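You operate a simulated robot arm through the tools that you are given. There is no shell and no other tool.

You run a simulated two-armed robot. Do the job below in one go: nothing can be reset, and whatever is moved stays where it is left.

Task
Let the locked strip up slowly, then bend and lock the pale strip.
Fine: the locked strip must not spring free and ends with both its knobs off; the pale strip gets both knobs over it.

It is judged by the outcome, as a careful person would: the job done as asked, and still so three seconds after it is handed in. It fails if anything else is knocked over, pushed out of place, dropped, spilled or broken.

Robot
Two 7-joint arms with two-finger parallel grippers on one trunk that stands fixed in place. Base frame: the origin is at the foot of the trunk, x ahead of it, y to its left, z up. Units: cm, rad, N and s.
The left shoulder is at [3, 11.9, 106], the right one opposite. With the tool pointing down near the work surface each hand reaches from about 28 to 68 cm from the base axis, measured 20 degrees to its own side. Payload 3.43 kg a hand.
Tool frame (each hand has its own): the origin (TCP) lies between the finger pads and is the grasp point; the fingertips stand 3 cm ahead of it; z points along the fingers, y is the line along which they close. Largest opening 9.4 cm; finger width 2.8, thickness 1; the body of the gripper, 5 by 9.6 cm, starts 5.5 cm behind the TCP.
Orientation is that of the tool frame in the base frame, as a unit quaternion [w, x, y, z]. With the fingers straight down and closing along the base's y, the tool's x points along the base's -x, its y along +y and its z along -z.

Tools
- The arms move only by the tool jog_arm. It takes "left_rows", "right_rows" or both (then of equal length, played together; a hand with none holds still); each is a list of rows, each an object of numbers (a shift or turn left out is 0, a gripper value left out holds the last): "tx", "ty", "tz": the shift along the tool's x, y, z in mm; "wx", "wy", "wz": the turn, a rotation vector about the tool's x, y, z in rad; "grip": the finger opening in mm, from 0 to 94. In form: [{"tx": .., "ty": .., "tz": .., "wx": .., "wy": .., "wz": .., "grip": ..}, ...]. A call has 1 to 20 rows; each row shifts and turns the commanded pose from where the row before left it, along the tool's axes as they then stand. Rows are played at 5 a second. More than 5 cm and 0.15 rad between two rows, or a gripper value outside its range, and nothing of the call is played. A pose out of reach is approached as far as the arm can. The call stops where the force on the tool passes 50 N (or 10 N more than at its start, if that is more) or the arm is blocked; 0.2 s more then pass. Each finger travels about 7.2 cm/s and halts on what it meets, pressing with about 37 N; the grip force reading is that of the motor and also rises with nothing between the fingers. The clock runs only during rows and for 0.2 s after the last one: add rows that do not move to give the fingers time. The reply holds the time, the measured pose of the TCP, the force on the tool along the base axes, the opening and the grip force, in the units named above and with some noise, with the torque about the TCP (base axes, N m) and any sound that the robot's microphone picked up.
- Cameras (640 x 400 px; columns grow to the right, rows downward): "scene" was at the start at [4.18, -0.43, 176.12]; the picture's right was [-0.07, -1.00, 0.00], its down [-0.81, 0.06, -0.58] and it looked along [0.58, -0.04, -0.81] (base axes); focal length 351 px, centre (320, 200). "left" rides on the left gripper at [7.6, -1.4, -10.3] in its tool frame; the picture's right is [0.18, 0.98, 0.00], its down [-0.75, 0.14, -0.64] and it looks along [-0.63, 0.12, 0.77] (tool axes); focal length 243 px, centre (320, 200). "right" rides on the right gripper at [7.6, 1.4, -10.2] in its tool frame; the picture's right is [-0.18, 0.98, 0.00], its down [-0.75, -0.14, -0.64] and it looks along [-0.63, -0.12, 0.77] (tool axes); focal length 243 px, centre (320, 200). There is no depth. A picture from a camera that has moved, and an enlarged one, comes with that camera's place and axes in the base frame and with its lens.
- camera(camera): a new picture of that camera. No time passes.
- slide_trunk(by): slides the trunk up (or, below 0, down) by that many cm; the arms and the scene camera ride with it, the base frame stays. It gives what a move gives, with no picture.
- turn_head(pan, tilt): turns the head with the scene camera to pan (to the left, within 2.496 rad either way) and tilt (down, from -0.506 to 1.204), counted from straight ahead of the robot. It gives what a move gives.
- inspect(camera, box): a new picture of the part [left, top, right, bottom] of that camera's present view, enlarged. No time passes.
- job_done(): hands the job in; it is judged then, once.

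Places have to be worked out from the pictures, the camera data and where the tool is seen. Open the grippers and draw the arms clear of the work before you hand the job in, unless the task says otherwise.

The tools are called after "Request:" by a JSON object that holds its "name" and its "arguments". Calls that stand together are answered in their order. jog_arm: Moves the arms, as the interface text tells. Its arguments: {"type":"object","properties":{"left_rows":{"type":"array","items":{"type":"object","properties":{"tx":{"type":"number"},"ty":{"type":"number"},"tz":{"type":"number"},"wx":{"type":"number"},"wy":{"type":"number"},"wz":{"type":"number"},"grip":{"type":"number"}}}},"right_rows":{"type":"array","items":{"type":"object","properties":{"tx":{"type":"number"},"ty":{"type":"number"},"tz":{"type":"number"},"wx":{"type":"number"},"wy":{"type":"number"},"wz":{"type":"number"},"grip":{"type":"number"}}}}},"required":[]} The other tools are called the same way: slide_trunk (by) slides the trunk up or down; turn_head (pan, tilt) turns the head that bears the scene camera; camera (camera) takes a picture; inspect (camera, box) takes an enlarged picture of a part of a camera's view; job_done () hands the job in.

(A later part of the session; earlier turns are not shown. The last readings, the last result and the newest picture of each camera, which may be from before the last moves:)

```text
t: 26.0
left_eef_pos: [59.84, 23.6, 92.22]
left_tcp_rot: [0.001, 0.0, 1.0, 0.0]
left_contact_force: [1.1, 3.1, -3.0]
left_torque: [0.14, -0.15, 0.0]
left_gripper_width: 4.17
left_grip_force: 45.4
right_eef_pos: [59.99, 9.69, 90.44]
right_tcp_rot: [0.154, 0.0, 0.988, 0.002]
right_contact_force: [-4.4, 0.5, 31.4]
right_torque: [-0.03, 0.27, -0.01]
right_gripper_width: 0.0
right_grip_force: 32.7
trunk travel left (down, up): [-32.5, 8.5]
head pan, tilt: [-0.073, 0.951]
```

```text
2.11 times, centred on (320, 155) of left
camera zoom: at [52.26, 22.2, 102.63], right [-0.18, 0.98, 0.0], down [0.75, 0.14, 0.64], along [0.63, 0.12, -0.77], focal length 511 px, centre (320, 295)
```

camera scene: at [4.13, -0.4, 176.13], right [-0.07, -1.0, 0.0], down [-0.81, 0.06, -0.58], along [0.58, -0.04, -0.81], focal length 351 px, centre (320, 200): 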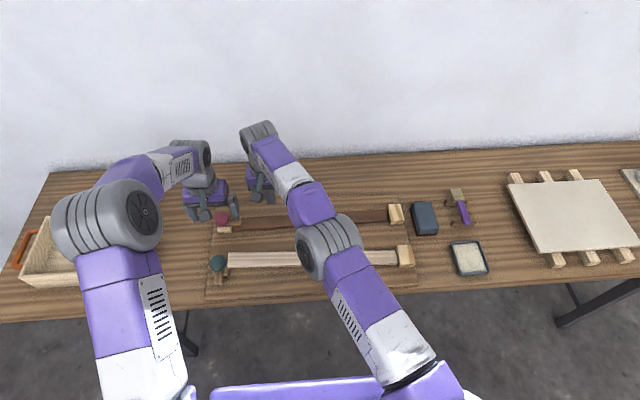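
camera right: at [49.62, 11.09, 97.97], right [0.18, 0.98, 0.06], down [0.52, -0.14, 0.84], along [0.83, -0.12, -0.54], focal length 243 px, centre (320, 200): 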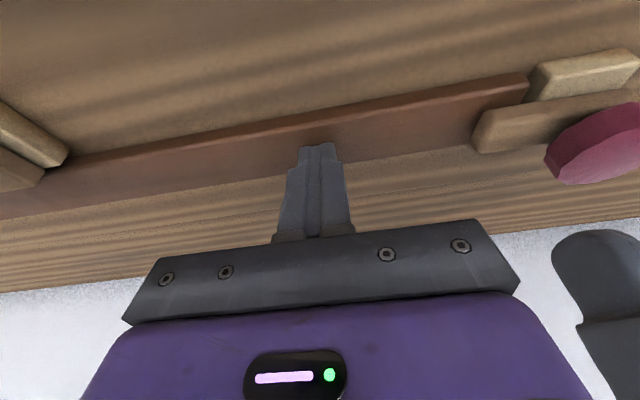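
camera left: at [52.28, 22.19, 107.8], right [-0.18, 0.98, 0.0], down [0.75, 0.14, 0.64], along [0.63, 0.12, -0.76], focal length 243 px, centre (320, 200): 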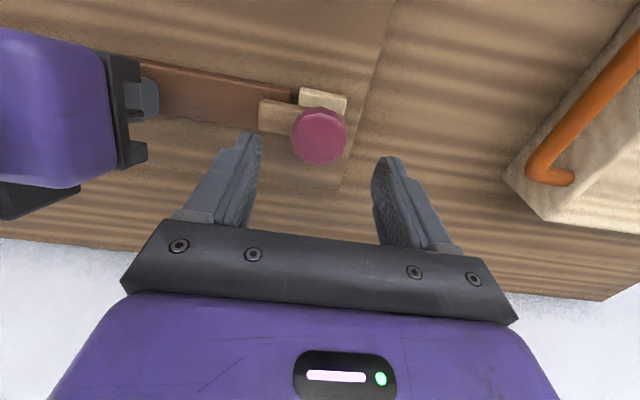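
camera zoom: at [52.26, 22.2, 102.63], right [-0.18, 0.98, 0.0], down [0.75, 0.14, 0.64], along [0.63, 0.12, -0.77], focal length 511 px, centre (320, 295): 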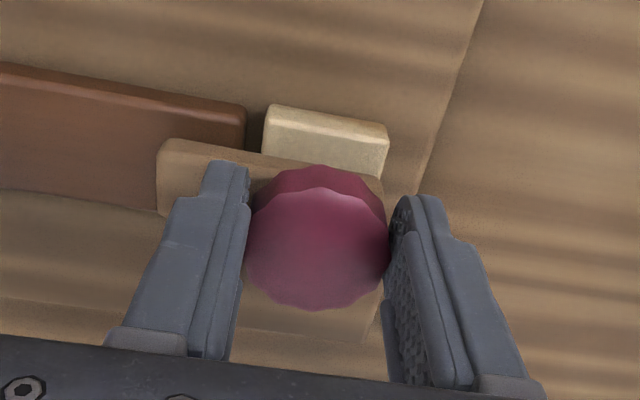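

The knob is gripped (4.17 cm). I begin turning it clockwise from above (+wz), to swing the arm off the strip toward -x like the teal one, a little at a time.

Request:
{"name": "jog_arm", "arguments": {"left_rows": [{"wz": 0.1}, {"wz": 0.1}, {"wz": 0.1}, {}]}}

Request:
{"name": "inspect", "arguments": {"camera": "left", "box": [180, 60, 460, 250]}}

```text
t: 27.0
left_eef_pos: [59.94, 23.72, 92.4]
left_tcp_rot: [0.002, 0.15, 0.989, 0.002]
left_contact_force: [1.4, 15.6, 1.4]
left_torque: [-0.06, 0.29, 0.09]
left_gripper_width: 4.17
left_grip_force: 44.8
right_eef_pos: [60.05, 9.68, 90.41]
right_tcp_rot: [0.152, 0.001, 0.988, 0.0]
right_contact_force: [-3.4, -3.8, 32.3]
right_torque: [-0.13, 0.23, 0.04]
right_gripper_width: 0.01
right_grip_force: 33.0
trunk travel left (down, up): [-32.5, 8.5]
head pan, tilt: [-0.073, 0.951]
```

```text
2.11 times, centred on (320, 155) of left
camera zoom: at [52.19, 24.69, 102.62], right [0.11, 0.99, 0.0], down [0.76, -0.09, 0.64], along [0.64, -0.07, -0.76], focal length 511 px, centre (320, 295)
```

zoom: 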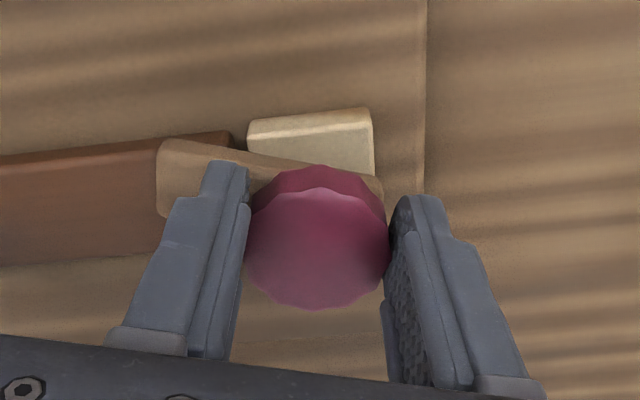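

The arm follows the knob. I continue turning while watching the holding force of the right hand.

Request:
{"name": "jog_arm", "arguments": {"left_rows": [{"wz": 0.1}, {"wz": 0.1}, {"wz": 0.1}, {"wz": 0.1}, {}]}}

Request:
{"name": "inspect", "arguments": {"camera": "left", "box": [180, 60, 460, 250]}}

Request:
{"name": "inspect", "arguments": {"camera": "right", "box": [280, 20, 640, 240]}}

```text
t: 28.2
left_eef_pos: [59.86, 23.98, 92.4]
left_tcp_rot: [0.002, 0.343, 0.939, 0.003]
left_contact_force: [15.2, 29.7, -2.8]
left_torque: [-0.51, -0.85, 0.19]
left_gripper_width: 4.18
left_grip_force: 44.6
right_eef_pos: [59.98, 9.73, 90.47]
right_tcp_rot: [0.152, 0.001, 0.988, -0.001]
right_contact_force: [-10.1, -13.5, 39.5]
right_torque: [-0.39, 0.49, 0.29]
right_gripper_width: 0.0
right_grip_force: 32.5
trunk travel left (down, up): [-32.5, 8.5]
head pan, tilt: [-0.073, 0.951]
```

```text
2.11 times, centred on (320, 155) of left
camera zoom: at [53.23, 27.79, 102.62], right [0.49, 0.87, 0.01], down [0.66, -0.38, 0.64], along [0.56, -0.31, -0.77], focal length 511 px, centre (320, 295)
```

zoom: 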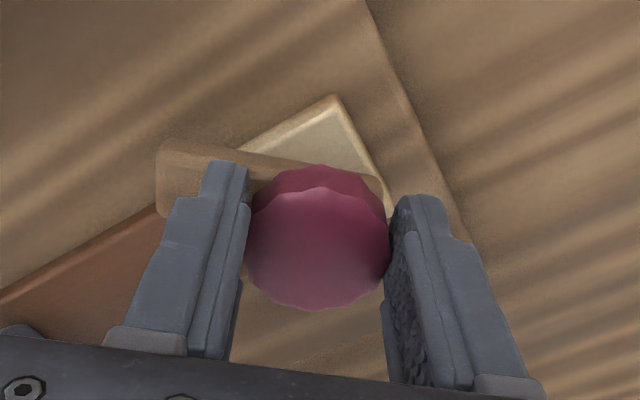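

```text
1.78 times, centred on (460, 130) of right
camera zoom: at [49.64, 11.14, 97.96], right [0.18, 0.98, 0.06], down [0.53, -0.14, 0.84], along [0.83, -0.12, -0.54], focal length 431 px, centre (71, 324)
```

zoom: 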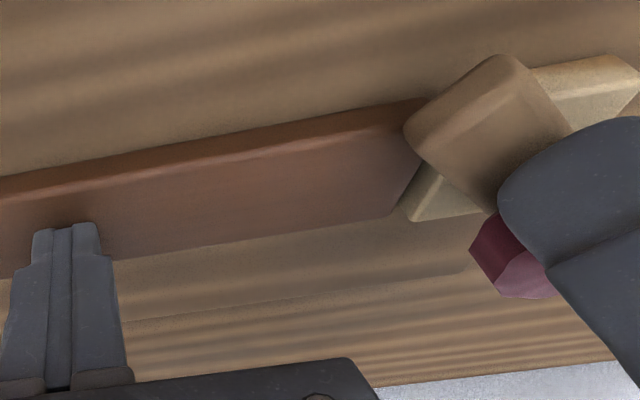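

The arm has swung ~43° and is nearly off, but side load has built up along the closing axis (≈33 N on the left), meaning the knob sits slightly off the turn axis. I let the left hand follow that load by ~4 mm to relieve it.

Request:
{"name": "jog_arm", "arguments": {"left_rows": [{"ty": 2, "tx": 0.5}, {"ty": 2, "tx": 0.5}, {}]}}

```text
t: 29.0
left_eef_pos: [60.05, 24.02, 92.28]
left_tcp_rot: [0.001, 0.343, 0.939, 0.001]
left_contact_force: [10.0, 20.7, 3.6]
left_torque: [0.72, -0.24, 0.11]
left_gripper_width: 4.19
left_grip_force: 44.5
right_eef_pos: [59.91, 9.73, 90.46]
right_tcp_rot: [0.153, 0.001, 0.988, 0.001]
right_contact_force: [-4.9, -8.7, 34.7]
right_torque: [-0.34, 0.29, -0.02]
right_gripper_width: 0.0
right_grip_force: 32.9
trunk travel left (down, up): [-32.5, 8.5]
head pan, tilt: [-0.073, 0.951]
```

Both hands' side loads eased. I follow a bit more.

Request:
{"name": "jog_arm", "arguments": {"left_rows": [{"ty": 2, "tx": 0.5}, {"ty": 2, "tx": 0.5}, {}]}}

```text
t: 29.8
left_eef_pos: [60.0, 24.02, 92.4]
left_tcp_rot: [-0.001, 0.344, 0.939, -0.001]
left_contact_force: [-12.0, 5.0, 15.5]
left_torque: [0.47, 0.75, 0.0]
left_gripper_width: 4.18
left_grip_force: 45.4
right_eef_pos: [59.87, 9.55, 90.49]
right_tcp_rot: [0.154, 0.0, 0.988, 0.003]
right_contact_force: [10.6, -2.5, 21.0]
right_torque: [-0.07, -0.18, -0.07]
right_gripper_width: 0.0
right_grip_force: 33.2
trunk travel left (down, up): [-32.5, 8.5]
head pan, tilt: [-0.073, 0.951]
```

Side loads are small now, but the left hand feels 15 N upward and the right hold dropped to 21 N. I look before going on.

Request:
{"name": "inspect", "arguments": {"camera": "right", "box": [280, 20, 640, 240]}}

Request:
{"name": "camera", "arguments": {"camera": "left"}}

Request:
{"name": "camera", "arguments": {"camera": "scene"}}

```text
1.78 times, centred on (460, 130) of right
camera zoom: at [49.59, 11.08, 97.97], right [0.18, 0.98, 0.06], down [0.52, -0.14, 0.84], along [0.83, -0.12, -0.54], focal length 431 px, centre (71, 324)
```

zoom: 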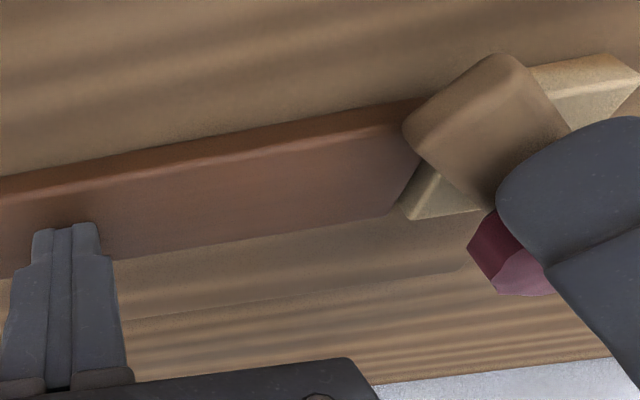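

```text
taken
camera left: at [53.36, 27.91, 102.65], right [0.49, 0.87, 0.0], down [0.67, -0.38, 0.64], along [0.56, -0.32, -0.77], focal length 243 px, centre (320, 200)
```

left: 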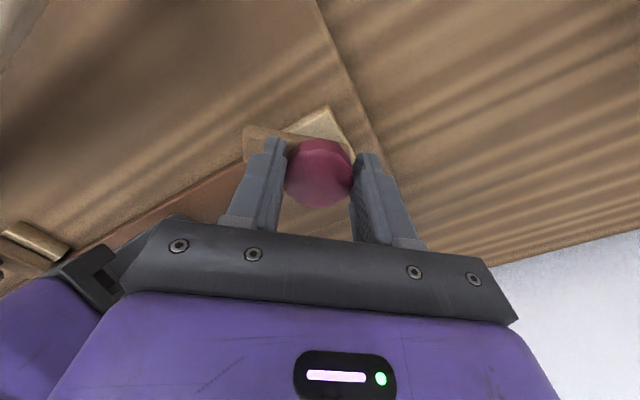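

```text
taken
camera scene: at [3.7, -0.51, 176.14], right [-0.07, -1.0, 0.0], down [-0.81, 0.06, -0.58], along [0.58, -0.04, -0.81], focal length 351 px, centre (320, 200)
```

scene: 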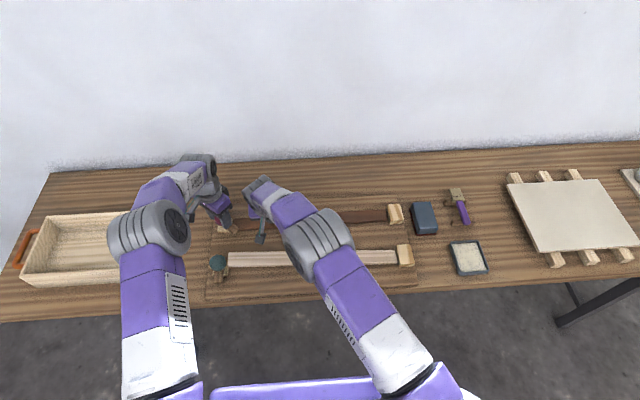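

The opposite-signed force changes on both hands make me want to check that the hands are not touching each other; zooming the scene there.

Request:
{"name": "inspect", "arguments": {"camera": "scene", "box": [170, 140, 330, 280]}}

Request:
{"name": "inspect", "arguments": {"camera": "left", "box": [0, 200, 200, 330]}}

```text
2.86 times, centred on (250, 210) of scene
camera zoom: at [3.7, -0.51, 176.14], right [-0.07, -1.0, 0.0], down [-0.81, 0.06, -0.58], along [0.58, -0.04, -0.81], focal length 1003 px, centre (520, 171)
```

zoom: 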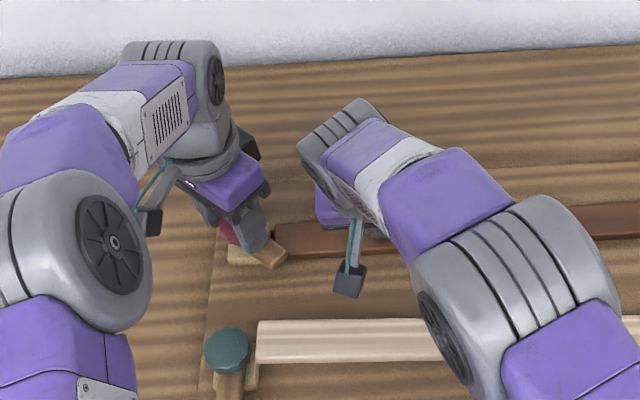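

```text
3.08 times, centred on (100, 265) of left
camera zoom: at [53.36, 27.91, 102.65], right [0.49, 0.87, 0.0], down [0.67, -0.38, 0.64], along [0.56, -0.32, -0.77], focal length 746 px, centre (997, 0)
```

zoom: 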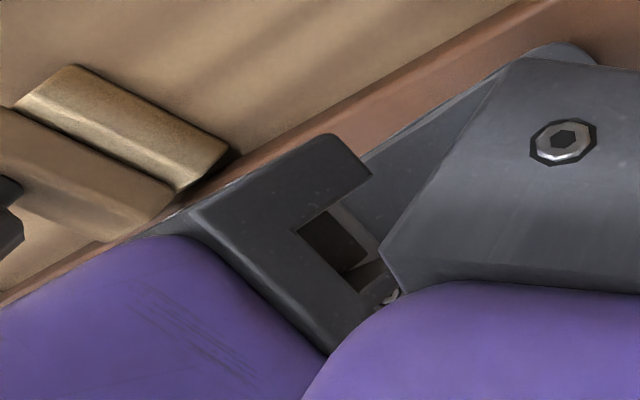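

No contact between hands (clear gap in the scene view); the coupling is just trunk flex. The motion fits a turn axis about 6.5 mm to the +x side of the knob, so I continue turning with that follow-through, and press the right hand 1.5 mm further first to keep the hold firm.

Request:
{"name": "jog_arm", "arguments": {"right_rows": [{"tx": 0.45, "tz": 1.4}, {}]}}

Request:
{"name": "jog_arm", "arguments": {"left_rows": [{"wz": 0.08, "ty": 0.5}, {"wz": 0.08, "ty": 0.5}, {"wz": 0.08, "ty": 0.5}, {}]}}

Request:
{"name": "inspect", "arguments": {"camera": "right", "box": [280, 20, 640, 240]}}

```text
t: 30.4
left_eef_pos: [60.11, 23.9, 92.33]
left_tcp_rot: [-0.001, 0.344, 0.939, -0.001]
left_contact_force: [-14.8, -1.8, 10.5]
left_torque: [-0.04, 0.77, -0.08]
left_gripper_width: 4.13
left_grip_force: 45.0
right_eef_pos: [59.92, 9.61, 90.32]
right_tcp_rot: [0.154, 0.0, 0.988, 0.003]
right_contact_force: [7.0, -0.9, 26.0]
right_torque: [-0.02, -0.1, 0.12]
right_gripper_width: 0.0
right_grip_force: 32.9
trunk travel left (down, up): [-32.5, 8.5]
head pan, tilt: [-0.073, 0.951]
```

```text
t: 31.4
left_eef_pos: [60.01, 24.19, 92.38]
left_tcp_rot: [-0.001, 0.455, 0.891, 0.0]
left_contact_force: [-22.5, -11.0, 7.6]
left_torque: [-0.66, 0.08, -0.12]
left_gripper_width: 4.18
left_grip_force: 45.2
right_eef_pos: [59.92, 9.64, 90.42]
right_tcp_rot: [0.155, 0.001, 0.988, 0.004]
right_contact_force: [9.0, 4.6, 23.5]
right_torque: [0.14, -0.22, -0.04]
right_gripper_width: 0.02
right_grip_force: 32.6
trunk travel left (down, up): [-32.5, 8.5]
head pan, tilt: [-0.073, 0.951]
```

```text
1.78 times, centred on (460, 130) of right
camera zoom: at [49.56, 11.07, 97.95], right [0.18, 0.98, 0.06], down [0.52, -0.15, 0.84], along [0.84, -0.12, -0.54], focal length 431 px, centre (71, 324)
```

zoom: 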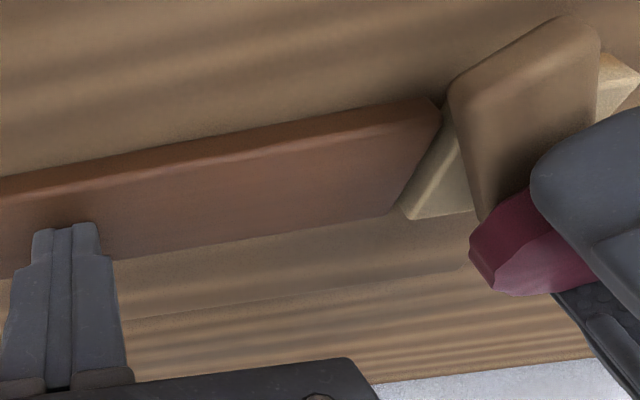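

The arm is just clear of the strip and the strip stays down under the right hand. I had over-followed, so I ease the left hand back 4 mm while turning on to the full quarter turn.

Request:
{"name": "jog_arm", "arguments": {"left_rows": [{"ty": -2}, {"ty": -2}, {"wz": 0.1}, {"wz": 0.1}, {}]}}

Request:
{"name": "jog_arm", "arguments": {"left_rows": [{"wz": 0.1}, {"wz": 0.1}, {"wz": 0.1}, {}]}}

Request:
{"name": "inspect", "arguments": {"camera": "right", "box": [280, 20, 640, 240]}}

Request:
{"name": "inspect", "arguments": {"camera": "left", "box": [180, 60, 460, 250]}}

```text
t: 32.5
left_eef_pos: [60.18, 24.16, 92.46]
left_tcp_rot: [0.003, 0.537, 0.844, 0.004]
left_contact_force: [-3.0, 0.1, 6.0]
left_torque: [-0.31, 0.39, -0.01]
left_gripper_width: 4.16
left_grip_force: 44.5
right_eef_pos: [60.07, 9.6, 90.48]
right_tcp_rot: [0.153, -0.001, 0.988, 0.003]
right_contact_force: [-2.4, -1.7, 7.5]
right_torque: [-0.05, 0.09, 0.0]
right_gripper_width: 0.04
right_grip_force: 32.7
trunk travel left (down, up): [-32.5, 8.5]
head pan, tilt: [-0.073, 0.951]
stopped in row 5 (right hand): the force on the tool passed its limit at 51 N (the readings are from after the stop); the commanded pose is now the measured one
```

```text
t: 33.5
left_eef_pos: [60.36, 24.29, 92.44]
left_tcp_rot: [0.004, 0.657, 0.754, 0.005]
left_contact_force: [15.2, 4.0, -3.7]
left_torque: [-0.65, -0.15, 0.1]
left_gripper_width: 4.19
left_grip_force: 45.0
right_eef_pos: [60.09, 9.73, 90.43]
right_tcp_rot: [0.152, 0.001, 0.988, 0.001]
right_contact_force: [-9.4, -5.0, 24.2]
right_torque: [-0.17, 0.42, -0.02]
right_gripper_width: 0.0
right_grip_force: 32.7
trunk travel left (down, up): [-32.5, 8.5]
head pan, tilt: [-0.073, 0.951]
```

```text
1.78 times, centred on (460, 130) of right
camera zoom: at [49.76, 11.18, 98.0], right [0.18, 0.98, 0.06], down [0.53, -0.14, 0.84], along [0.83, -0.12, -0.54], focal length 431 px, centre (71, 324)
```

zoom: 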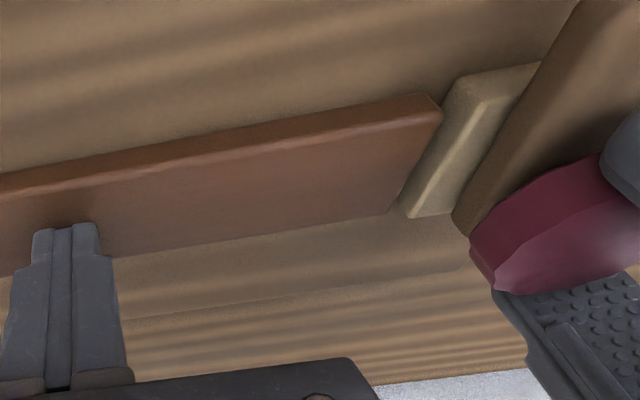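

```text
2.11 times, centred on (320, 155) of left
camera zoom: at [57.84, 31.6, 102.63], right [0.95, 0.32, 0.01], down [0.23, -0.73, 0.64], along [0.21, -0.61, -0.77], focal length 511 px, centre (320, 295)
```

zoom: 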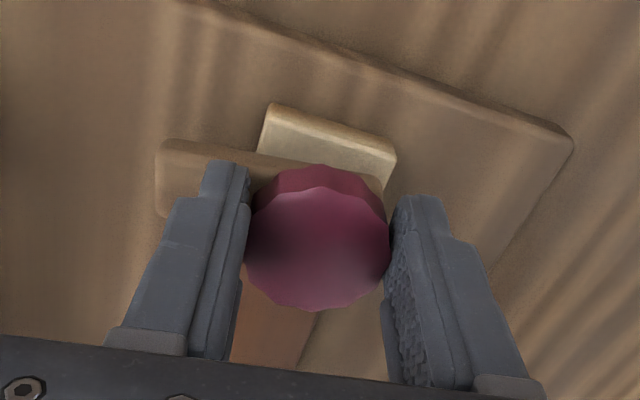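

The right hand still holds the strip at 24 N; the red arm is at about 82°. One last small turn to reach 90°, relieving side load.

Request:
{"name": "jog_arm", "arguments": {"left_rows": [{"wz": 0.07, "ty": 1}, {"wz": 0.07, "ty": 1}, {}]}}

Request:
{"name": "jog_arm", "arguments": {"left_rows": [{"grip": 55}, {"grip": 70}, {}, {"tz": -15}, {"tz": -25}, {"tz": -30}, {}]}}

Request:
{"name": "camera", "arguments": {"camera": "left"}}

Request:
{"name": "inspect", "arguments": {"camera": "right", "box": [280, 20, 640, 240]}}

```text
t: 34.2
left_eef_pos: [60.41, 24.22, 92.34]
left_tcp_rot: [0.003, 0.707, 0.707, 0.004]
left_contact_force: [9.0, 1.4, 7.8]
left_torque: [-0.53, 0.31, 0.85]
left_gripper_width: 4.21
left_grip_force: 44.0
right_eef_pos: [60.03, 9.69, 90.38]
right_tcp_rot: [0.153, 0.0, 0.988, 0.002]
right_contact_force: [-1.5, -1.2, 21.8]
right_torque: [0.01, 0.12, -0.1]
right_gripper_width: 0.0
right_grip_force: 33.1
trunk travel left (down, up): [-32.5, 8.5]
head pan, tilt: [-0.073, 0.951]
```

```text
t: 35.9
left_eef_pos: [60.44, 24.26, 99.13]
left_tcp_rot: [0.002, 0.708, 0.707, 0.004]
left_contact_force: [-0.2, -0.5, 0.8]
left_torque: [-0.01, 0.04, -0.01]
left_gripper_width: 6.99
left_grip_force: 0.1
right_eef_pos: [60.01, 9.79, 90.47]
right_tcp_rot: [0.153, 0.0, 0.988, 0.002]
right_contact_force: [3.1, 1.6, 20.2]
right_torque: [0.07, -0.02, 0.13]
right_gripper_width: 0.01
right_grip_force: 33.1
trunk travel left (down, up): [-32.5, 8.5]
head pan, tilt: [-0.073, 0.951]
```

```text
taken
camera left: at [58.97, 31.85, 109.46], right [0.98, 0.18, 0.01], down [0.13, -0.75, 0.64], along [0.12, -0.63, -0.77], focal length 243 px, centre (320, 200)
```

left: 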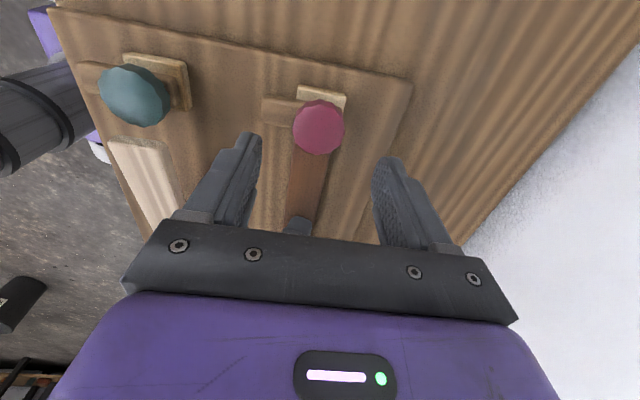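

```text
1.78 times, centred on (460, 130) of right
camera zoom: at [49.75, 11.18, 98.0], right [0.18, 0.98, 0.06], down [0.52, -0.15, 0.84], along [0.83, -0.12, -0.54], focal length 431 px, centre (71, 324)
```

zoom: 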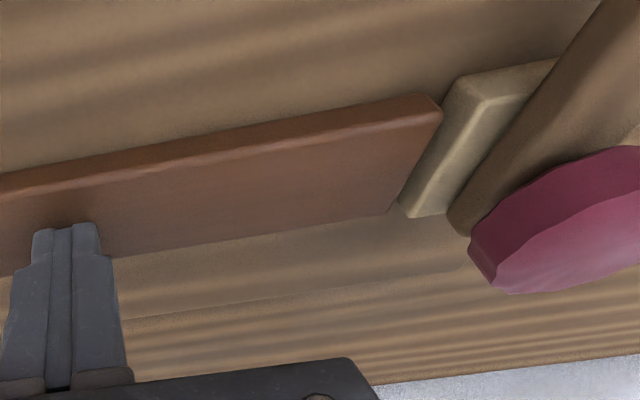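

Both dark-strip latches are off and the strip is held only by the right hand (≈20 N). I move the left hand up and back out of the way, turning its wrist back to neutral.

Request:
{"name": "jog_arm", "arguments": {"left_rows": [{"tz": -40}, {"tz": -40}, {"tz": -30}, {"ty": -40}, {"ty": -40}, {"ty": -30}, {"wz": -0.14}, {"wz": -0.14}, {"wz": -0.14}, {"wz": -0.14}, {"wz": -0.14}, {"wz": -0.14}, {"wz": -0.14}, {"wz": -0.14}, {"wz": -0.14}, {"wz": -0.14}, {"wz": -0.14}, {"wz": -0.03}, {}]}}

Request:
{"name": "camera", "arguments": {"camera": "scene"}}

```text
t: 39.9
left_eef_pos: [49.14, 24.39, 110.3]
left_tcp_rot: [0.004, 0.001, 1.0, 0.001]
left_contact_force: [-0.6, 0.3, -0.1]
left_torque: [0.0, -0.04, 0.01]
left_gripper_width: 6.99
left_grip_force: 0.0
right_eef_pos: [60.11, 9.81, 90.41]
right_tcp_rot: [0.153, 0.0, 0.988, 0.002]
right_contact_force: [3.1, 3.1, 19.8]
right_torque: [0.08, 0.0, -0.02]
right_gripper_width: 0.02
right_grip_force: 32.9
trunk travel left (down, up): [-32.5, 8.5]
head pan, tilt: [-0.073, 0.951]
```

```text
taken
camera scene: at [3.97, -0.44, 176.13], right [-0.07, -1.0, 0.0], down [-0.81, 0.06, -0.58], along [0.58, -0.04, -0.81], focal length 351 px, centre (320, 200)
```

scene: 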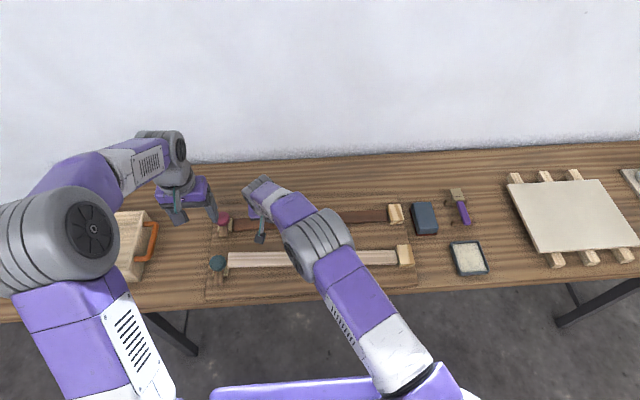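

Left hand is clear. Now I let the dark strip up slowly with the right hand, straight up at about 0.75 cm/s, watching the force.

Request:
{"name": "jog_arm", "arguments": {"right_rows": [{"tx": -0.45, "tz": -1.43}, {"tx": -0.45, "tz": -1.43}, {"tx": -0.45, "tz": -1.43}, {"tx": -0.45, "tz": -1.43}, {"tx": -0.45, "tz": -1.43}, {"tx": -0.45, "tz": -1.43}, {"tx": -0.45, "tz": -1.43}, {"tx": -0.45, "tz": -1.43}, {"tx": -0.45, "tz": -1.43}, {"tx": -0.45, "tz": -1.43}, {}]}}

Request:
{"name": "camera", "arguments": {"camera": "right"}}

```text
t: 42.2
left_eef_pos: [49.18, 24.31, 110.21]
left_tcp_rot: [0.005, 0.001, 1.0, 0.001]
left_contact_force: [0.0, -0.1, 0.1]
left_torque: [0.01, 0.01, -0.05]
left_gripper_width: 7.05
left_grip_force: 0.1
right_eef_pos: [60.1, 9.56, 91.67]
right_tcp_rot: [0.151, 0.001, 0.988, 0.001]
right_contact_force: [0.0, -1.4, 3.7]
right_torque: [0.01, 0.02, 0.0]
right_gripper_width: 0.0
right_grip_force: 33.2
trunk travel left (down, up): [-32.5, 8.5]
head pan, tilt: [-0.073, 0.951]
```

```text
taken
camera right: at [49.81, 11.09, 99.34], right [0.18, 0.98, 0.06], down [0.53, -0.14, 0.84], along [0.83, -0.12, -0.54], focal length 243 px, centre (320, 200)
```

right: 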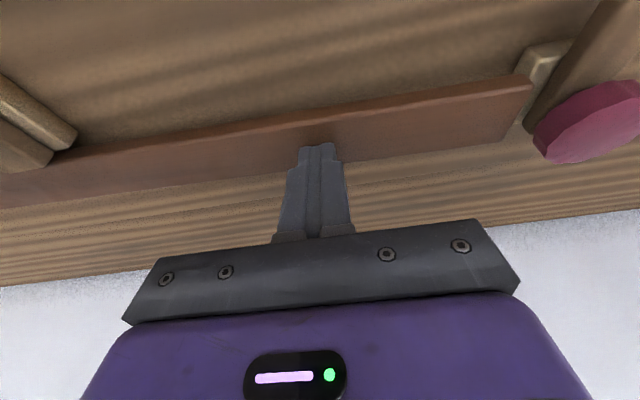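

The strip is off the board and following the fingertips with only about 4 N. I continue up slowly.

Request:
{"name": "jog_arm", "arguments": {"right_rows": [{"tx": -0.45, "tz": -1.43}, {"tx": -0.45, "tz": -1.43}, {"tx": -0.45, "tz": -1.43}, {"tx": -0.45, "tz": -1.43}, {"tx": -0.45, "tz": -1.43}, {"tx": -0.45, "tz": -1.43}, {"tx": -0.45, "tz": -1.43}, {"tx": -0.45, "tz": -1.43}, {"tx": -0.45, "tz": -1.43}, {"tx": -0.45, "tz": -1.43}, {"tx": -0.45, "tz": -1.43}, {"tx": -0.45, "tz": -1.43}, {}]}}

Request:
{"name": "camera", "arguments": {"camera": "right"}}

Request:
{"name": "camera", "arguments": {"camera": "left"}}

```text
t: 45.0
left_eef_pos: [49.42, 24.29, 110.27]
left_tcp_rot: [0.004, 0.001, 1.0, 0.001]
left_contact_force: [-1.1, -0.3, 0.5]
left_torque: [0.01, 0.01, 0.03]
left_gripper_width: 7.01
left_grip_force: 0.1
right_eef_pos: [60.3, 9.82, 93.47]
right_tcp_rot: [0.151, 0.0, 0.989, 0.002]
right_contact_force: [-1.0, -0.9, 0.4]
right_torque: [-0.03, 0.05, -0.02]
right_gripper_width: 0.0
right_grip_force: 33.3
trunk travel left (down, up): [-32.5, 8.5]
head pan, tilt: [-0.073, 0.951]
```

```text
taken
camera right: at [49.93, 11.19, 101.13], right [0.18, 0.98, 0.06], down [0.53, -0.14, 0.84], along [0.83, -0.12, -0.54], focal length 243 px, centre (320, 200)
```

right: 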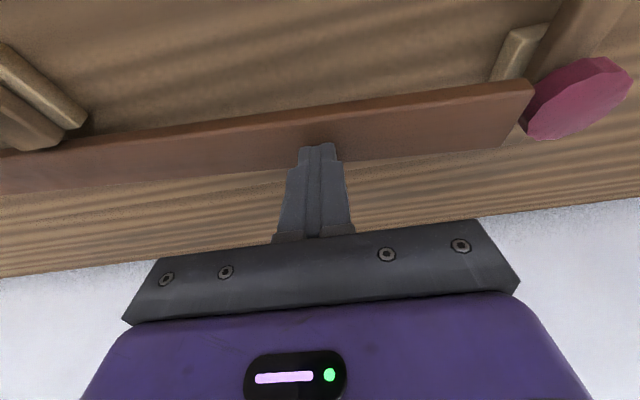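

```text
taken
camera left: at [41.72, 22.93, 120.38], right [-0.18, 0.98, 0.0], down [0.75, 0.14, 0.65], along [0.64, 0.12, -0.76], focal length 243 px, centre (320, 200)
```

left: 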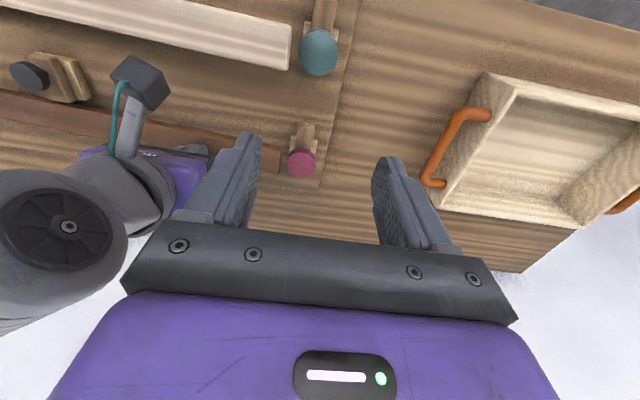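

Force is near zero but the strip still appears to touch the fingertips. I keep rising at the same slow rate.

Request:
{"name": "jog_arm", "arguments": {"right_rows": [{"tx": -0.45, "tz": -1.43}, {"tx": -0.45, "tz": -1.43}, {"tx": -0.45, "tz": -1.43}, {"tx": -0.45, "tz": -1.43}, {"tx": -0.45, "tz": -1.43}, {"tx": -0.45, "tz": -1.43}, {"tx": -0.45, "tz": -1.43}, {"tx": -0.45, "tz": -1.43}, {"tx": -0.45, "tz": -1.43}, {"tx": -0.45, "tz": -1.43}, {"tx": -0.45, "tz": -1.43}, {"tx": -0.45, "tz": -1.43}, {"tx": -0.45, "tz": -1.43}, {"tx": -0.45, "tz": -1.43}, {}]}}

Request:
{"name": "camera", "arguments": {"camera": "right"}}

```text
t: 48.2
left_eef_pos: [49.38, 24.31, 110.18]
left_tcp_rot: [0.004, 0.001, 1.0, 0.0]
left_contact_force: [0.8, 0.1, 0.5]
left_torque: [-0.01, 0.0, -0.01]
left_gripper_width: 7.0
left_grip_force: 0.0
right_eef_pos: [60.34, 9.57, 95.63]
right_tcp_rot: [0.151, 0.0, 0.988, 0.002]
right_contact_force: [0.1, -0.2, -0.1]
right_torque: [0.0, 0.0, 0.03]
right_gripper_width: 0.0
right_grip_force: 33.0
trunk travel left (down, up): [-32.5, 8.5]
head pan, tilt: [-0.073, 0.951]
```

```text
taken
camera right: at [49.98, 11.14, 103.12], right [0.18, 0.98, 0.06], down [0.53, -0.14, 0.84], along [0.83, -0.12, -0.54], focal length 243 px, centre (320, 200)
```

right: 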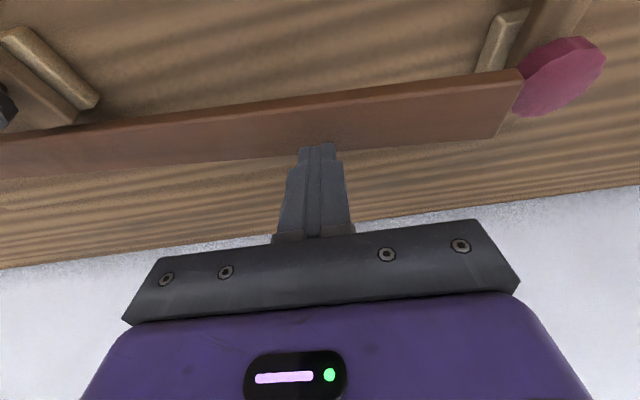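

The strip seems to be nearing its rest shape. Another slow rise to confirm that the fingers part from it.

Request:
{"name": "jog_arm", "arguments": {"right_rows": [{"tx": -0.6, "tz": -1.9}, {"tx": -0.6, "tz": -1.9}, {"tx": -0.6, "tz": -1.9}, {"tx": -0.6, "tz": -1.9}, {"tx": -0.6, "tz": -1.9}, {"tx": -0.6, "tz": -1.9}, {"tx": -0.6, "tz": -1.9}, {"tx": -0.6, "tz": -1.9}, {"tx": -0.6, "tz": -1.9}, {"tx": -0.6, "tz": -1.9}, {"tx": -0.6, "tz": -1.9}, {"tx": -0.6, "tz": -1.9}, {}]}}

Request:
{"name": "camera", "arguments": {"camera": "right"}}

Request:
{"name": "camera", "arguments": {"camera": "scene"}}

```text
t: 51.0
left_eef_pos: [49.32, 24.35, 110.17]
left_tcp_rot: [0.004, 0.001, 1.0, 0.0]
left_contact_force: [-0.5, 0.3, -0.6]
left_torque: [0.0, 0.0, -0.01]
left_gripper_width: 7.0
left_grip_force: 0.0
right_eef_pos: [60.44, 9.67, 97.99]
right_tcp_rot: [0.152, 0.001, 0.988, 0.001]
right_contact_force: [0.8, 0.5, 0.9]
right_torque: [0.0, -0.02, 0.0]
right_gripper_width: 0.0
right_grip_force: 33.0
trunk travel left (down, up): [-32.5, 8.5]
head pan, tilt: [-0.073, 0.951]
```

```text
taken
camera right: at [50.0, 11.16, 105.59], right [0.18, 0.98, 0.06], down [0.53, -0.14, 0.84], along [0.83, -0.12, -0.54], focal length 243 px, centre (320, 200)
```

right: 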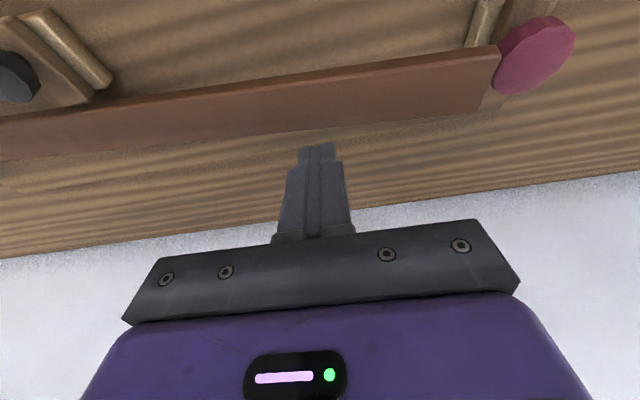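

```text
taken
camera scene: at [4.18, -0.43, 176.12], right [-0.07, -1.0, 0.0], down [-0.81, 0.06, -0.58], along [0.58, -0.04, -0.81], focal length 351 px, centre (320, 200)
```

scene: 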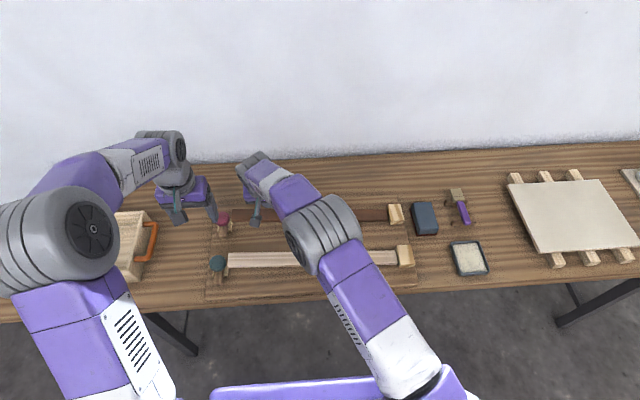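

The strip has settled at rest below the fingers without springing. I take the right hand up, untilt it, and go to above the white knob (≈(41.3,-8)).

Request:
{"name": "jog_arm", "arguments": {"right_rows": [{"tx": -13, "tz": -43}, {"tx": -13, "tz": -43}, {"wy": 0.15}, {"wy": 0.153}, {"tx": 32, "ty": -29}, {"tx": 32, "ty": -29}, {"tx": 32, "ty": -29}, {"tx": 32, "ty": -29}, {"tx": 32, "ty": -29}, {"tx": 32, "ty": -29, "grip": 70}, {}, {}]}}

Request:
{"name": "camera", "arguments": {"camera": "right"}}

Request:
{"name": "camera", "arguments": {"camera": "scene"}}

Request:
{"name": "inspect", "arguments": {"camera": "scene", "box": [195, 180, 415, 300]}}

Request:
{"name": "camera", "arguments": {"camera": "left"}}

```text
refused: row 4 steps farther than a row can; nothing moved
```

```text
taken
camera right: at [50.0, 11.16, 105.59], right [0.18, 0.98, 0.06], down [0.53, -0.14, 0.84], along [0.83, -0.12, -0.54], focal length 243 px, centre (320, 200)
```

right: 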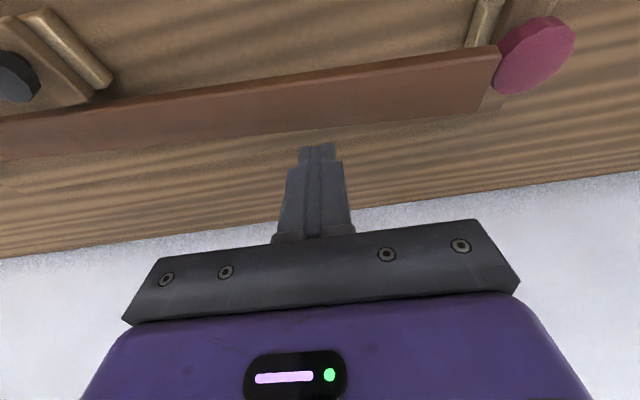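

```text
taken
camera scene: at [4.18, -0.43, 176.12], right [-0.07, -1.0, 0.0], down [-0.81, 0.06, -0.58], along [0.58, -0.04, -0.81], focal length 351 px, centre (320, 200)
```

scene: 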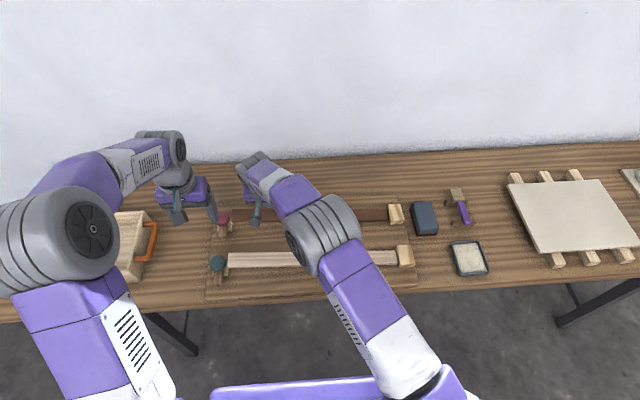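

```text
2.91 times, centred on (305, 240) of scene
camera zoom: at [4.18, -0.43, 176.12], right [-0.07, -1.0, 0.0], down [-0.81, 0.06, -0.58], along [0.58, -0.04, -0.81], focal length 1021 px, centre (364, 84)
```

zoom: 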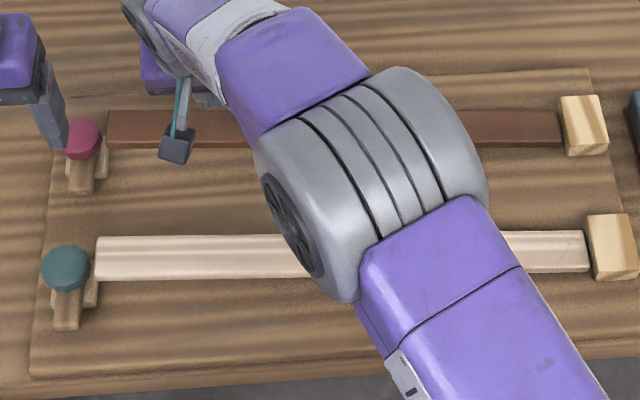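

```text
taken
camera left: at [41.74, 22.94, 120.38], right [-0.18, 0.98, 0.0], down [0.75, 0.14, 0.65], along [0.64, 0.12, -0.76], focal length 243 px, centre (320, 200)
```

left: 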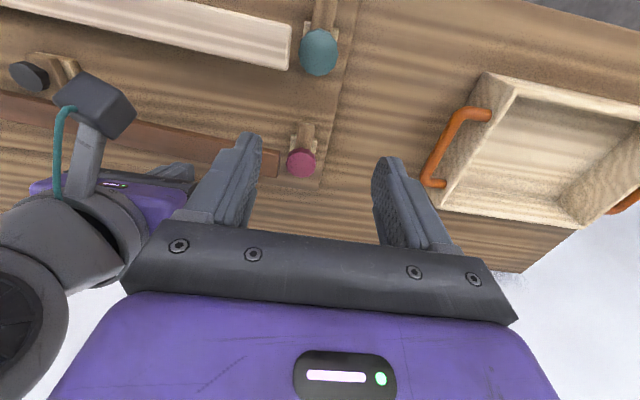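

Only the tilt step was a hair over the limit. I replay with the turn split over three rows.

Request:
{"name": "jog_arm", "arguments": {"right_rows": [{"tx": -13, "tz": -43}, {"tx": -13, "tz": -43}, {"wy": 0.1}, {"wy": 0.1}, {"wy": 0.103}, {"tx": 32, "ty": -29}, {"tx": 32, "ty": -29}, {"tx": 32, "ty": -29}, {"tx": 32, "ty": -29}, {"tx": 32, "ty": -29}, {"tx": 32, "ty": -29, "grip": 70}, {}, {}]}}

Request:
{"name": "camera", "arguments": {"camera": "right"}}

Request:
{"name": "inspect", "arguments": {"camera": "scene", "box": [195, 180, 415, 300]}}

Request:
{"name": "camera", "arguments": {"camera": "left"}}

```text
t: 53.9
left_eef_pos: [49.4, 24.18, 110.37]
left_tcp_rot: [0.003, 0.001, 1.0, 0.001]
left_contact_force: [-1.3, 0.6, -0.4]
left_torque: [0.0, -0.02, -0.01]
left_gripper_width: 6.98
left_grip_force: 0.1
right_eef_pos: [39.44, -8.17, 107.06]
right_tcp_rot: [0.0, 0.001, 1.0, 0.002]
right_contact_force: [-0.1, -0.1, 0.2]
right_torque: [0.01, 0.01, -0.03]
right_gripper_width: 7.0
right_grip_force: 0.1
right hand out of reach, approached as far as the arm can: row 5
trunk travel left (down, up): [-32.5, 8.5]
head pan, tilt: [-0.073, 0.951]
```

```text
taken
camera right: at [31.93, -6.65, 117.43], right [0.18, 0.98, 0.0], down [0.75, -0.14, 0.64], along [0.63, -0.12, -0.77], focal length 243 px, centre (320, 200)
```

right: 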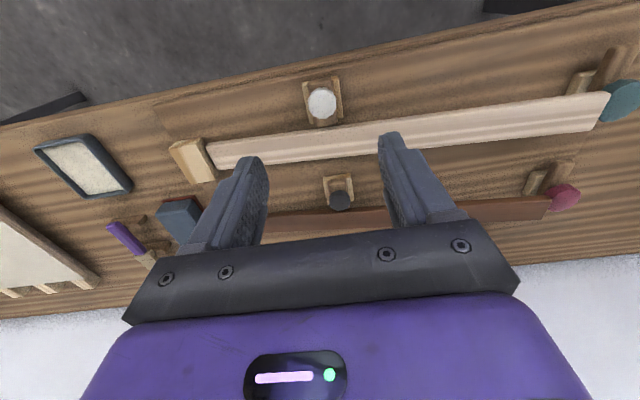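

```text
2.91 times, centred on (305, 240) of scene
camera zoom: at [4.1, -0.49, 176.13], right [-0.07, -1.0, 0.0], down [-0.81, 0.06, -0.58], along [0.58, -0.04, -0.81], focal length 1021 px, centre (364, 84)
```

zoom: 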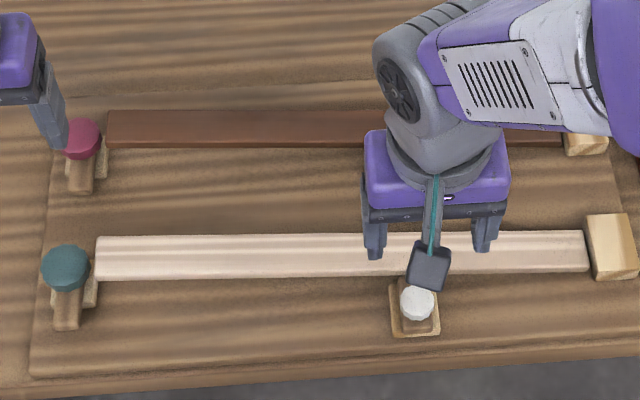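

```text
taken
camera left: at [41.68, 22.89, 120.41], right [-0.18, 0.98, 0.0], down [0.75, 0.14, 0.65], along [0.64, 0.12, -0.76], focal length 243 px, centre (320, 200)
```

left: 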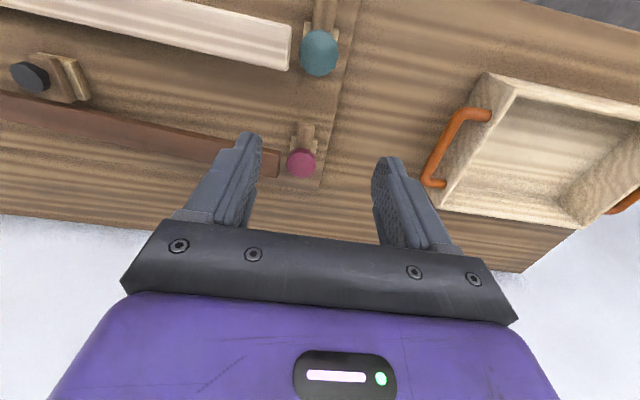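

The dark strip's free end is up at z≈92.7, the same rest height as the pale strip's, so it is fully released. Pale strip centre is x≈46.5; white knob ≈(40.5,-7.9). I close the left hand and bring it above the pale strip at y≈6, and put the right hand over the white knob.

Request:
{"name": "jog_arm", "arguments": {"left_rows": [{"grip": 0, "tx": 6, "ty": -36}, {"tx": 6, "ty": -36}, {"tx": 6, "ty": -36}, {"tx": 6, "ty": -37}, {"tx": 5, "ty": -37}, {"tz": 40}, {"tz": 40}, {"tz": 25}, {}], "right_rows": [{"tx": -11, "ty": 3}, {"tz": 30}, {"tz": 30}, {"tz": 30}, {}, {}, {}, {}, {}]}}

Request:
{"name": "camera", "arguments": {"camera": "right"}}

Request:
{"name": "camera", "arguments": {"camera": "left"}}

Request:
{"name": "inspect", "arguments": {"camera": "scene", "box": [195, 180, 415, 300]}}

```text
t: 55.9
left_eef_pos: [46.67, 6.02, 99.51]
left_tcp_rot: [0.004, 0.001, 1.0, 0.002]
left_contact_force: [-0.1, -0.4, -0.3]
left_torque: [0.03, 0.01, -0.01]
left_gripper_width: 0.0
left_grip_force: 33.4
right_eef_pos: [40.58, -7.88, 97.96]
right_tcp_rot: [0.0, 0.0, 1.0, 0.002]
right_contact_force: [-0.4, 0.3, -0.2]
right_torque: [0.01, -0.02, -0.02]
right_gripper_width: 7.0
right_grip_force: 0.1
trunk travel left (down, up): [-32.5, 8.5]
head pan, tilt: [-0.073, 0.951]
```

```text
taken
camera right: at [32.94, -6.42, 108.3], right [0.18, 0.98, 0.0], down [0.75, -0.14, 0.64], along [0.63, -0.12, -0.77], focal length 243 px, centre (320, 200)
```

right: 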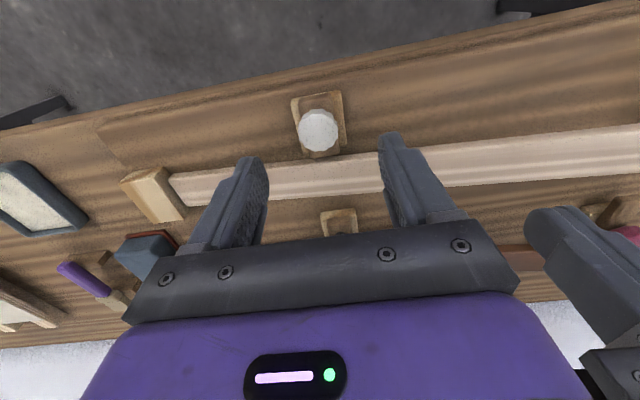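

```text
taken
camera left: at [39.01, 4.6, 109.73], right [-0.18, 0.98, 0.0], down [0.75, 0.14, 0.65], along [0.64, 0.12, -0.76], focal length 243 px, centre (320, 200)
```

left: 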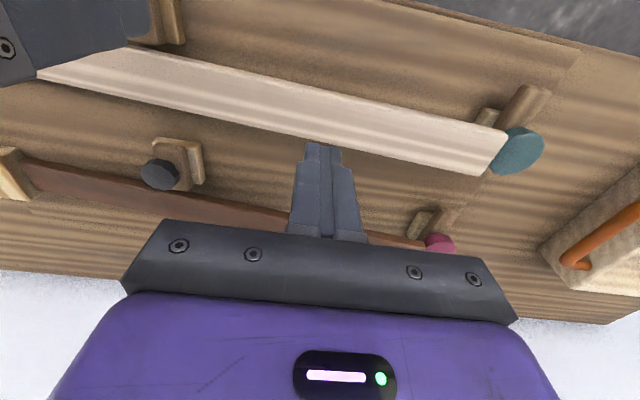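

```text
2.91 times, centred on (305, 240) of scene
camera zoom: at [4.14, -0.45, 176.13], right [-0.07, -1.0, 0.0], down [-0.81, 0.06, -0.58], along [0.58, -0.04, -0.81], focal length 1021 px, centre (364, 84)
```

zoom: 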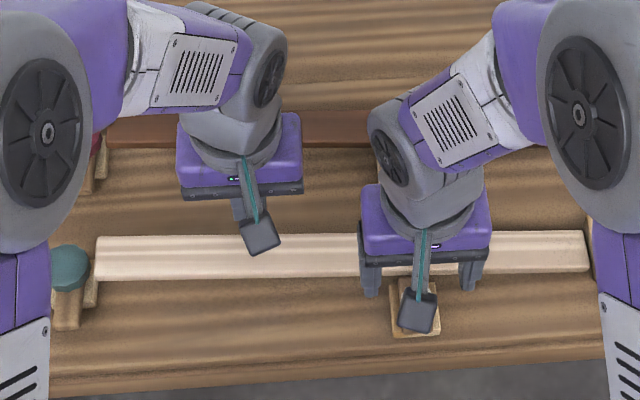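

Both hands are placed well; white knob confirmed at (40.4,-7.9,91.3). I lower the left fingertips onto the pale strip.

Request:
{"name": "jog_arm", "arguments": {"left_rows": [{"tz": 20}, {"tz": 20}, {"tz": 10}, {"tz": 5}, {"tz": 5}, {"tz": 5}, {}]}}

Request:
{"name": "camera", "arguments": {"camera": "left"}}

```text
t: 57.5
left_eef_pos: [46.69, 6.07, 93.13]
left_tcp_rot: [0.005, 0.0, 1.0, 0.0]
left_contact_force: [2.1, 1.3, 1.0]
left_torque: [-0.02, -0.03, -0.01]
left_gripper_width: 0.0
left_grip_force: 33.1
right_eef_pos: [40.64, -7.8, 97.84]
right_tcp_rot: [0.0, 0.0, 1.0, 0.002]
right_contact_force: [0.4, -0.1, -0.1]
right_torque: [0.03, 0.02, -0.01]
right_gripper_width: 6.99
right_grip_force: 0.1
trunk travel left (down, up): [-32.5, 8.5]
head pan, tilt: [-0.073, 0.951]
```

```text
taken
camera left: at [38.97, 4.74, 103.36], right [-0.18, 0.98, 0.0], down [0.75, 0.14, 0.65], along [0.64, 0.12, -0.76], focal length 243 px, centre (320, 200)
```

left: 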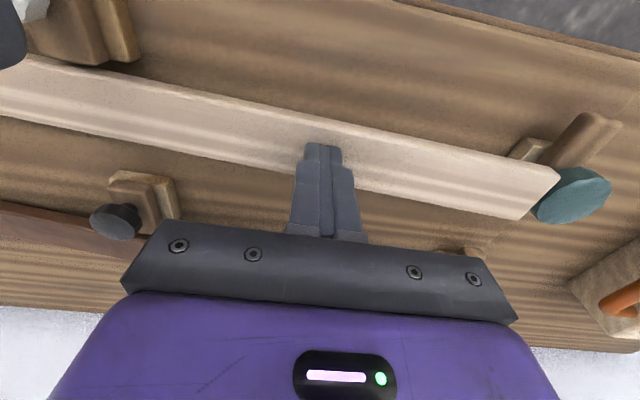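

Just touching. I press the strip down slowly toward the board (contact height expected TCP z≈90).

Request:
{"name": "jog_arm", "arguments": {"left_rows": [{"tz": 3}, {"tz": 3}, {"tz": 3}, {"tz": 3}, {"tz": 3}, {"tz": 3}, {"tz": 3}, {"tz": 3}, {"tz": 2}, {}]}}

Request:
{"name": "jog_arm", "arguments": {"left_rows": [{"tz": 2}, {"tz": 2}, {"tz": 2}, {}]}}

Request:
{"name": "camera", "arguments": {"camera": "left"}}

```text
t: 59.6
left_eef_pos: [46.7, 6.12, 90.53]
left_tcp_rot: [0.004, 0.001, 1.0, 0.001]
left_contact_force: [-0.7, 2.7, 4.6]
left_torque: [0.09, 0.06, -0.07]
left_gripper_width: 0.0
left_grip_force: 33.0
right_eef_pos: [40.69, -7.81, 97.96]
right_tcp_rot: [0.0, -0.001, 1.0, 0.003]
right_contact_force: [0.0, -0.6, -0.9]
right_torque: [0.04, 0.03, 0.0]
right_gripper_width: 6.99
right_grip_force: 0.1
trunk travel left (down, up): [-32.5, 8.5]
head pan, tilt: [-0.073, 0.951]
```

```text
t: 60.6
left_eef_pos: [46.55, 6.16, 90.13]
left_tcp_rot: [0.007, 0.001, 1.0, 0.001]
left_contact_force: [-5.5, 4.0, 32.8]
left_torque: [0.09, 0.59, -0.27]
left_gripper_width: 0.01
left_grip_force: 33.1
right_eef_pos: [40.38, -7.82, 98.11]
right_tcp_rot: [0.001, 0.0, 1.0, 0.002]
right_contact_force: [0.0, 0.5, 1.1]
right_torque: [-0.01, -0.01, -0.01]
right_gripper_width: 7.02
right_grip_force: 0.1
trunk travel left (down, up): [-32.5, 8.5]
head pan, tilt: [-0.073, 0.951]
```

```text
taken
camera left: at [38.88, 4.72, 100.34], right [-0.18, 0.98, 0.0], down [0.75, 0.14, 0.65], along [0.64, 0.12, -0.76], focal length 243 px, centre (320, 200)
```

left: 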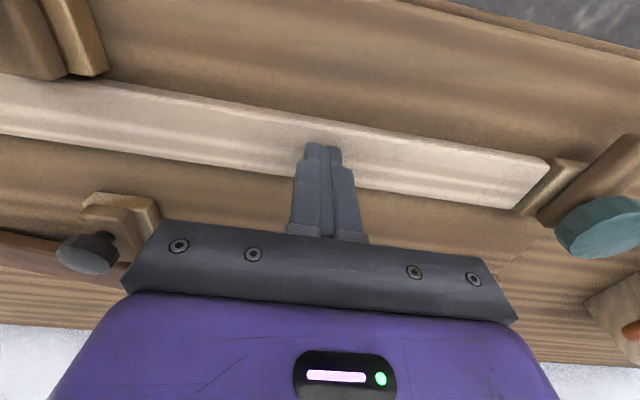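

The pale strip is flat on the board at 33 N; I ease that a little and lower the right hand around the white knob, then grip it.

Request:
{"name": "jog_arm", "arguments": {"left_rows": [{"tz": -1}, {}, {}, {}, {}, {}, {}, {}, {}], "right_rows": [{"tz": 20}, {"tz": 20}, {"tz": 15}, {"tz": 9}, {"grip": 55}, {"grip": 40}, {"grip": 20}, {}, {}]}}

Request:
{"name": "camera", "arguments": {"camera": "right"}}

```text
t: 62.6
left_eef_pos: [46.69, 6.08, 90.16]
left_tcp_rot: [0.006, 0.001, 1.0, 0.001]
left_contact_force: [0.5, 5.0, 33.7]
left_torque: [0.11, 0.44, -0.16]
left_gripper_width: 0.0
left_grip_force: 33.0
right_eef_pos: [40.47, -7.93, 91.44]
right_tcp_rot: [0.001, 0.001, 1.0, 0.001]
right_contact_force: [1.1, -9.2, 0.7]
right_torque: [-0.6, -0.23, -0.11]
right_gripper_width: 2.98
right_grip_force: 44.8
trunk travel left (down, up): [-32.5, 8.5]
head pan, tilt: [-0.073, 0.951]
```

```text
taken
camera right: at [32.87, -6.54, 101.86], right [0.19, 0.98, 0.0], down [0.75, -0.14, 0.64], along [0.63, -0.12, -0.77], focal length 243 px, centre (320, 200)
```

right: 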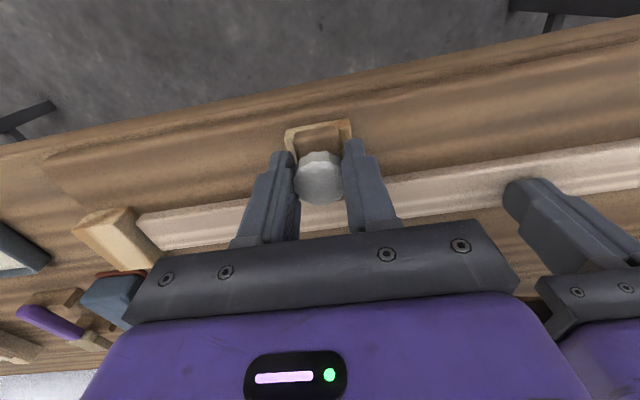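

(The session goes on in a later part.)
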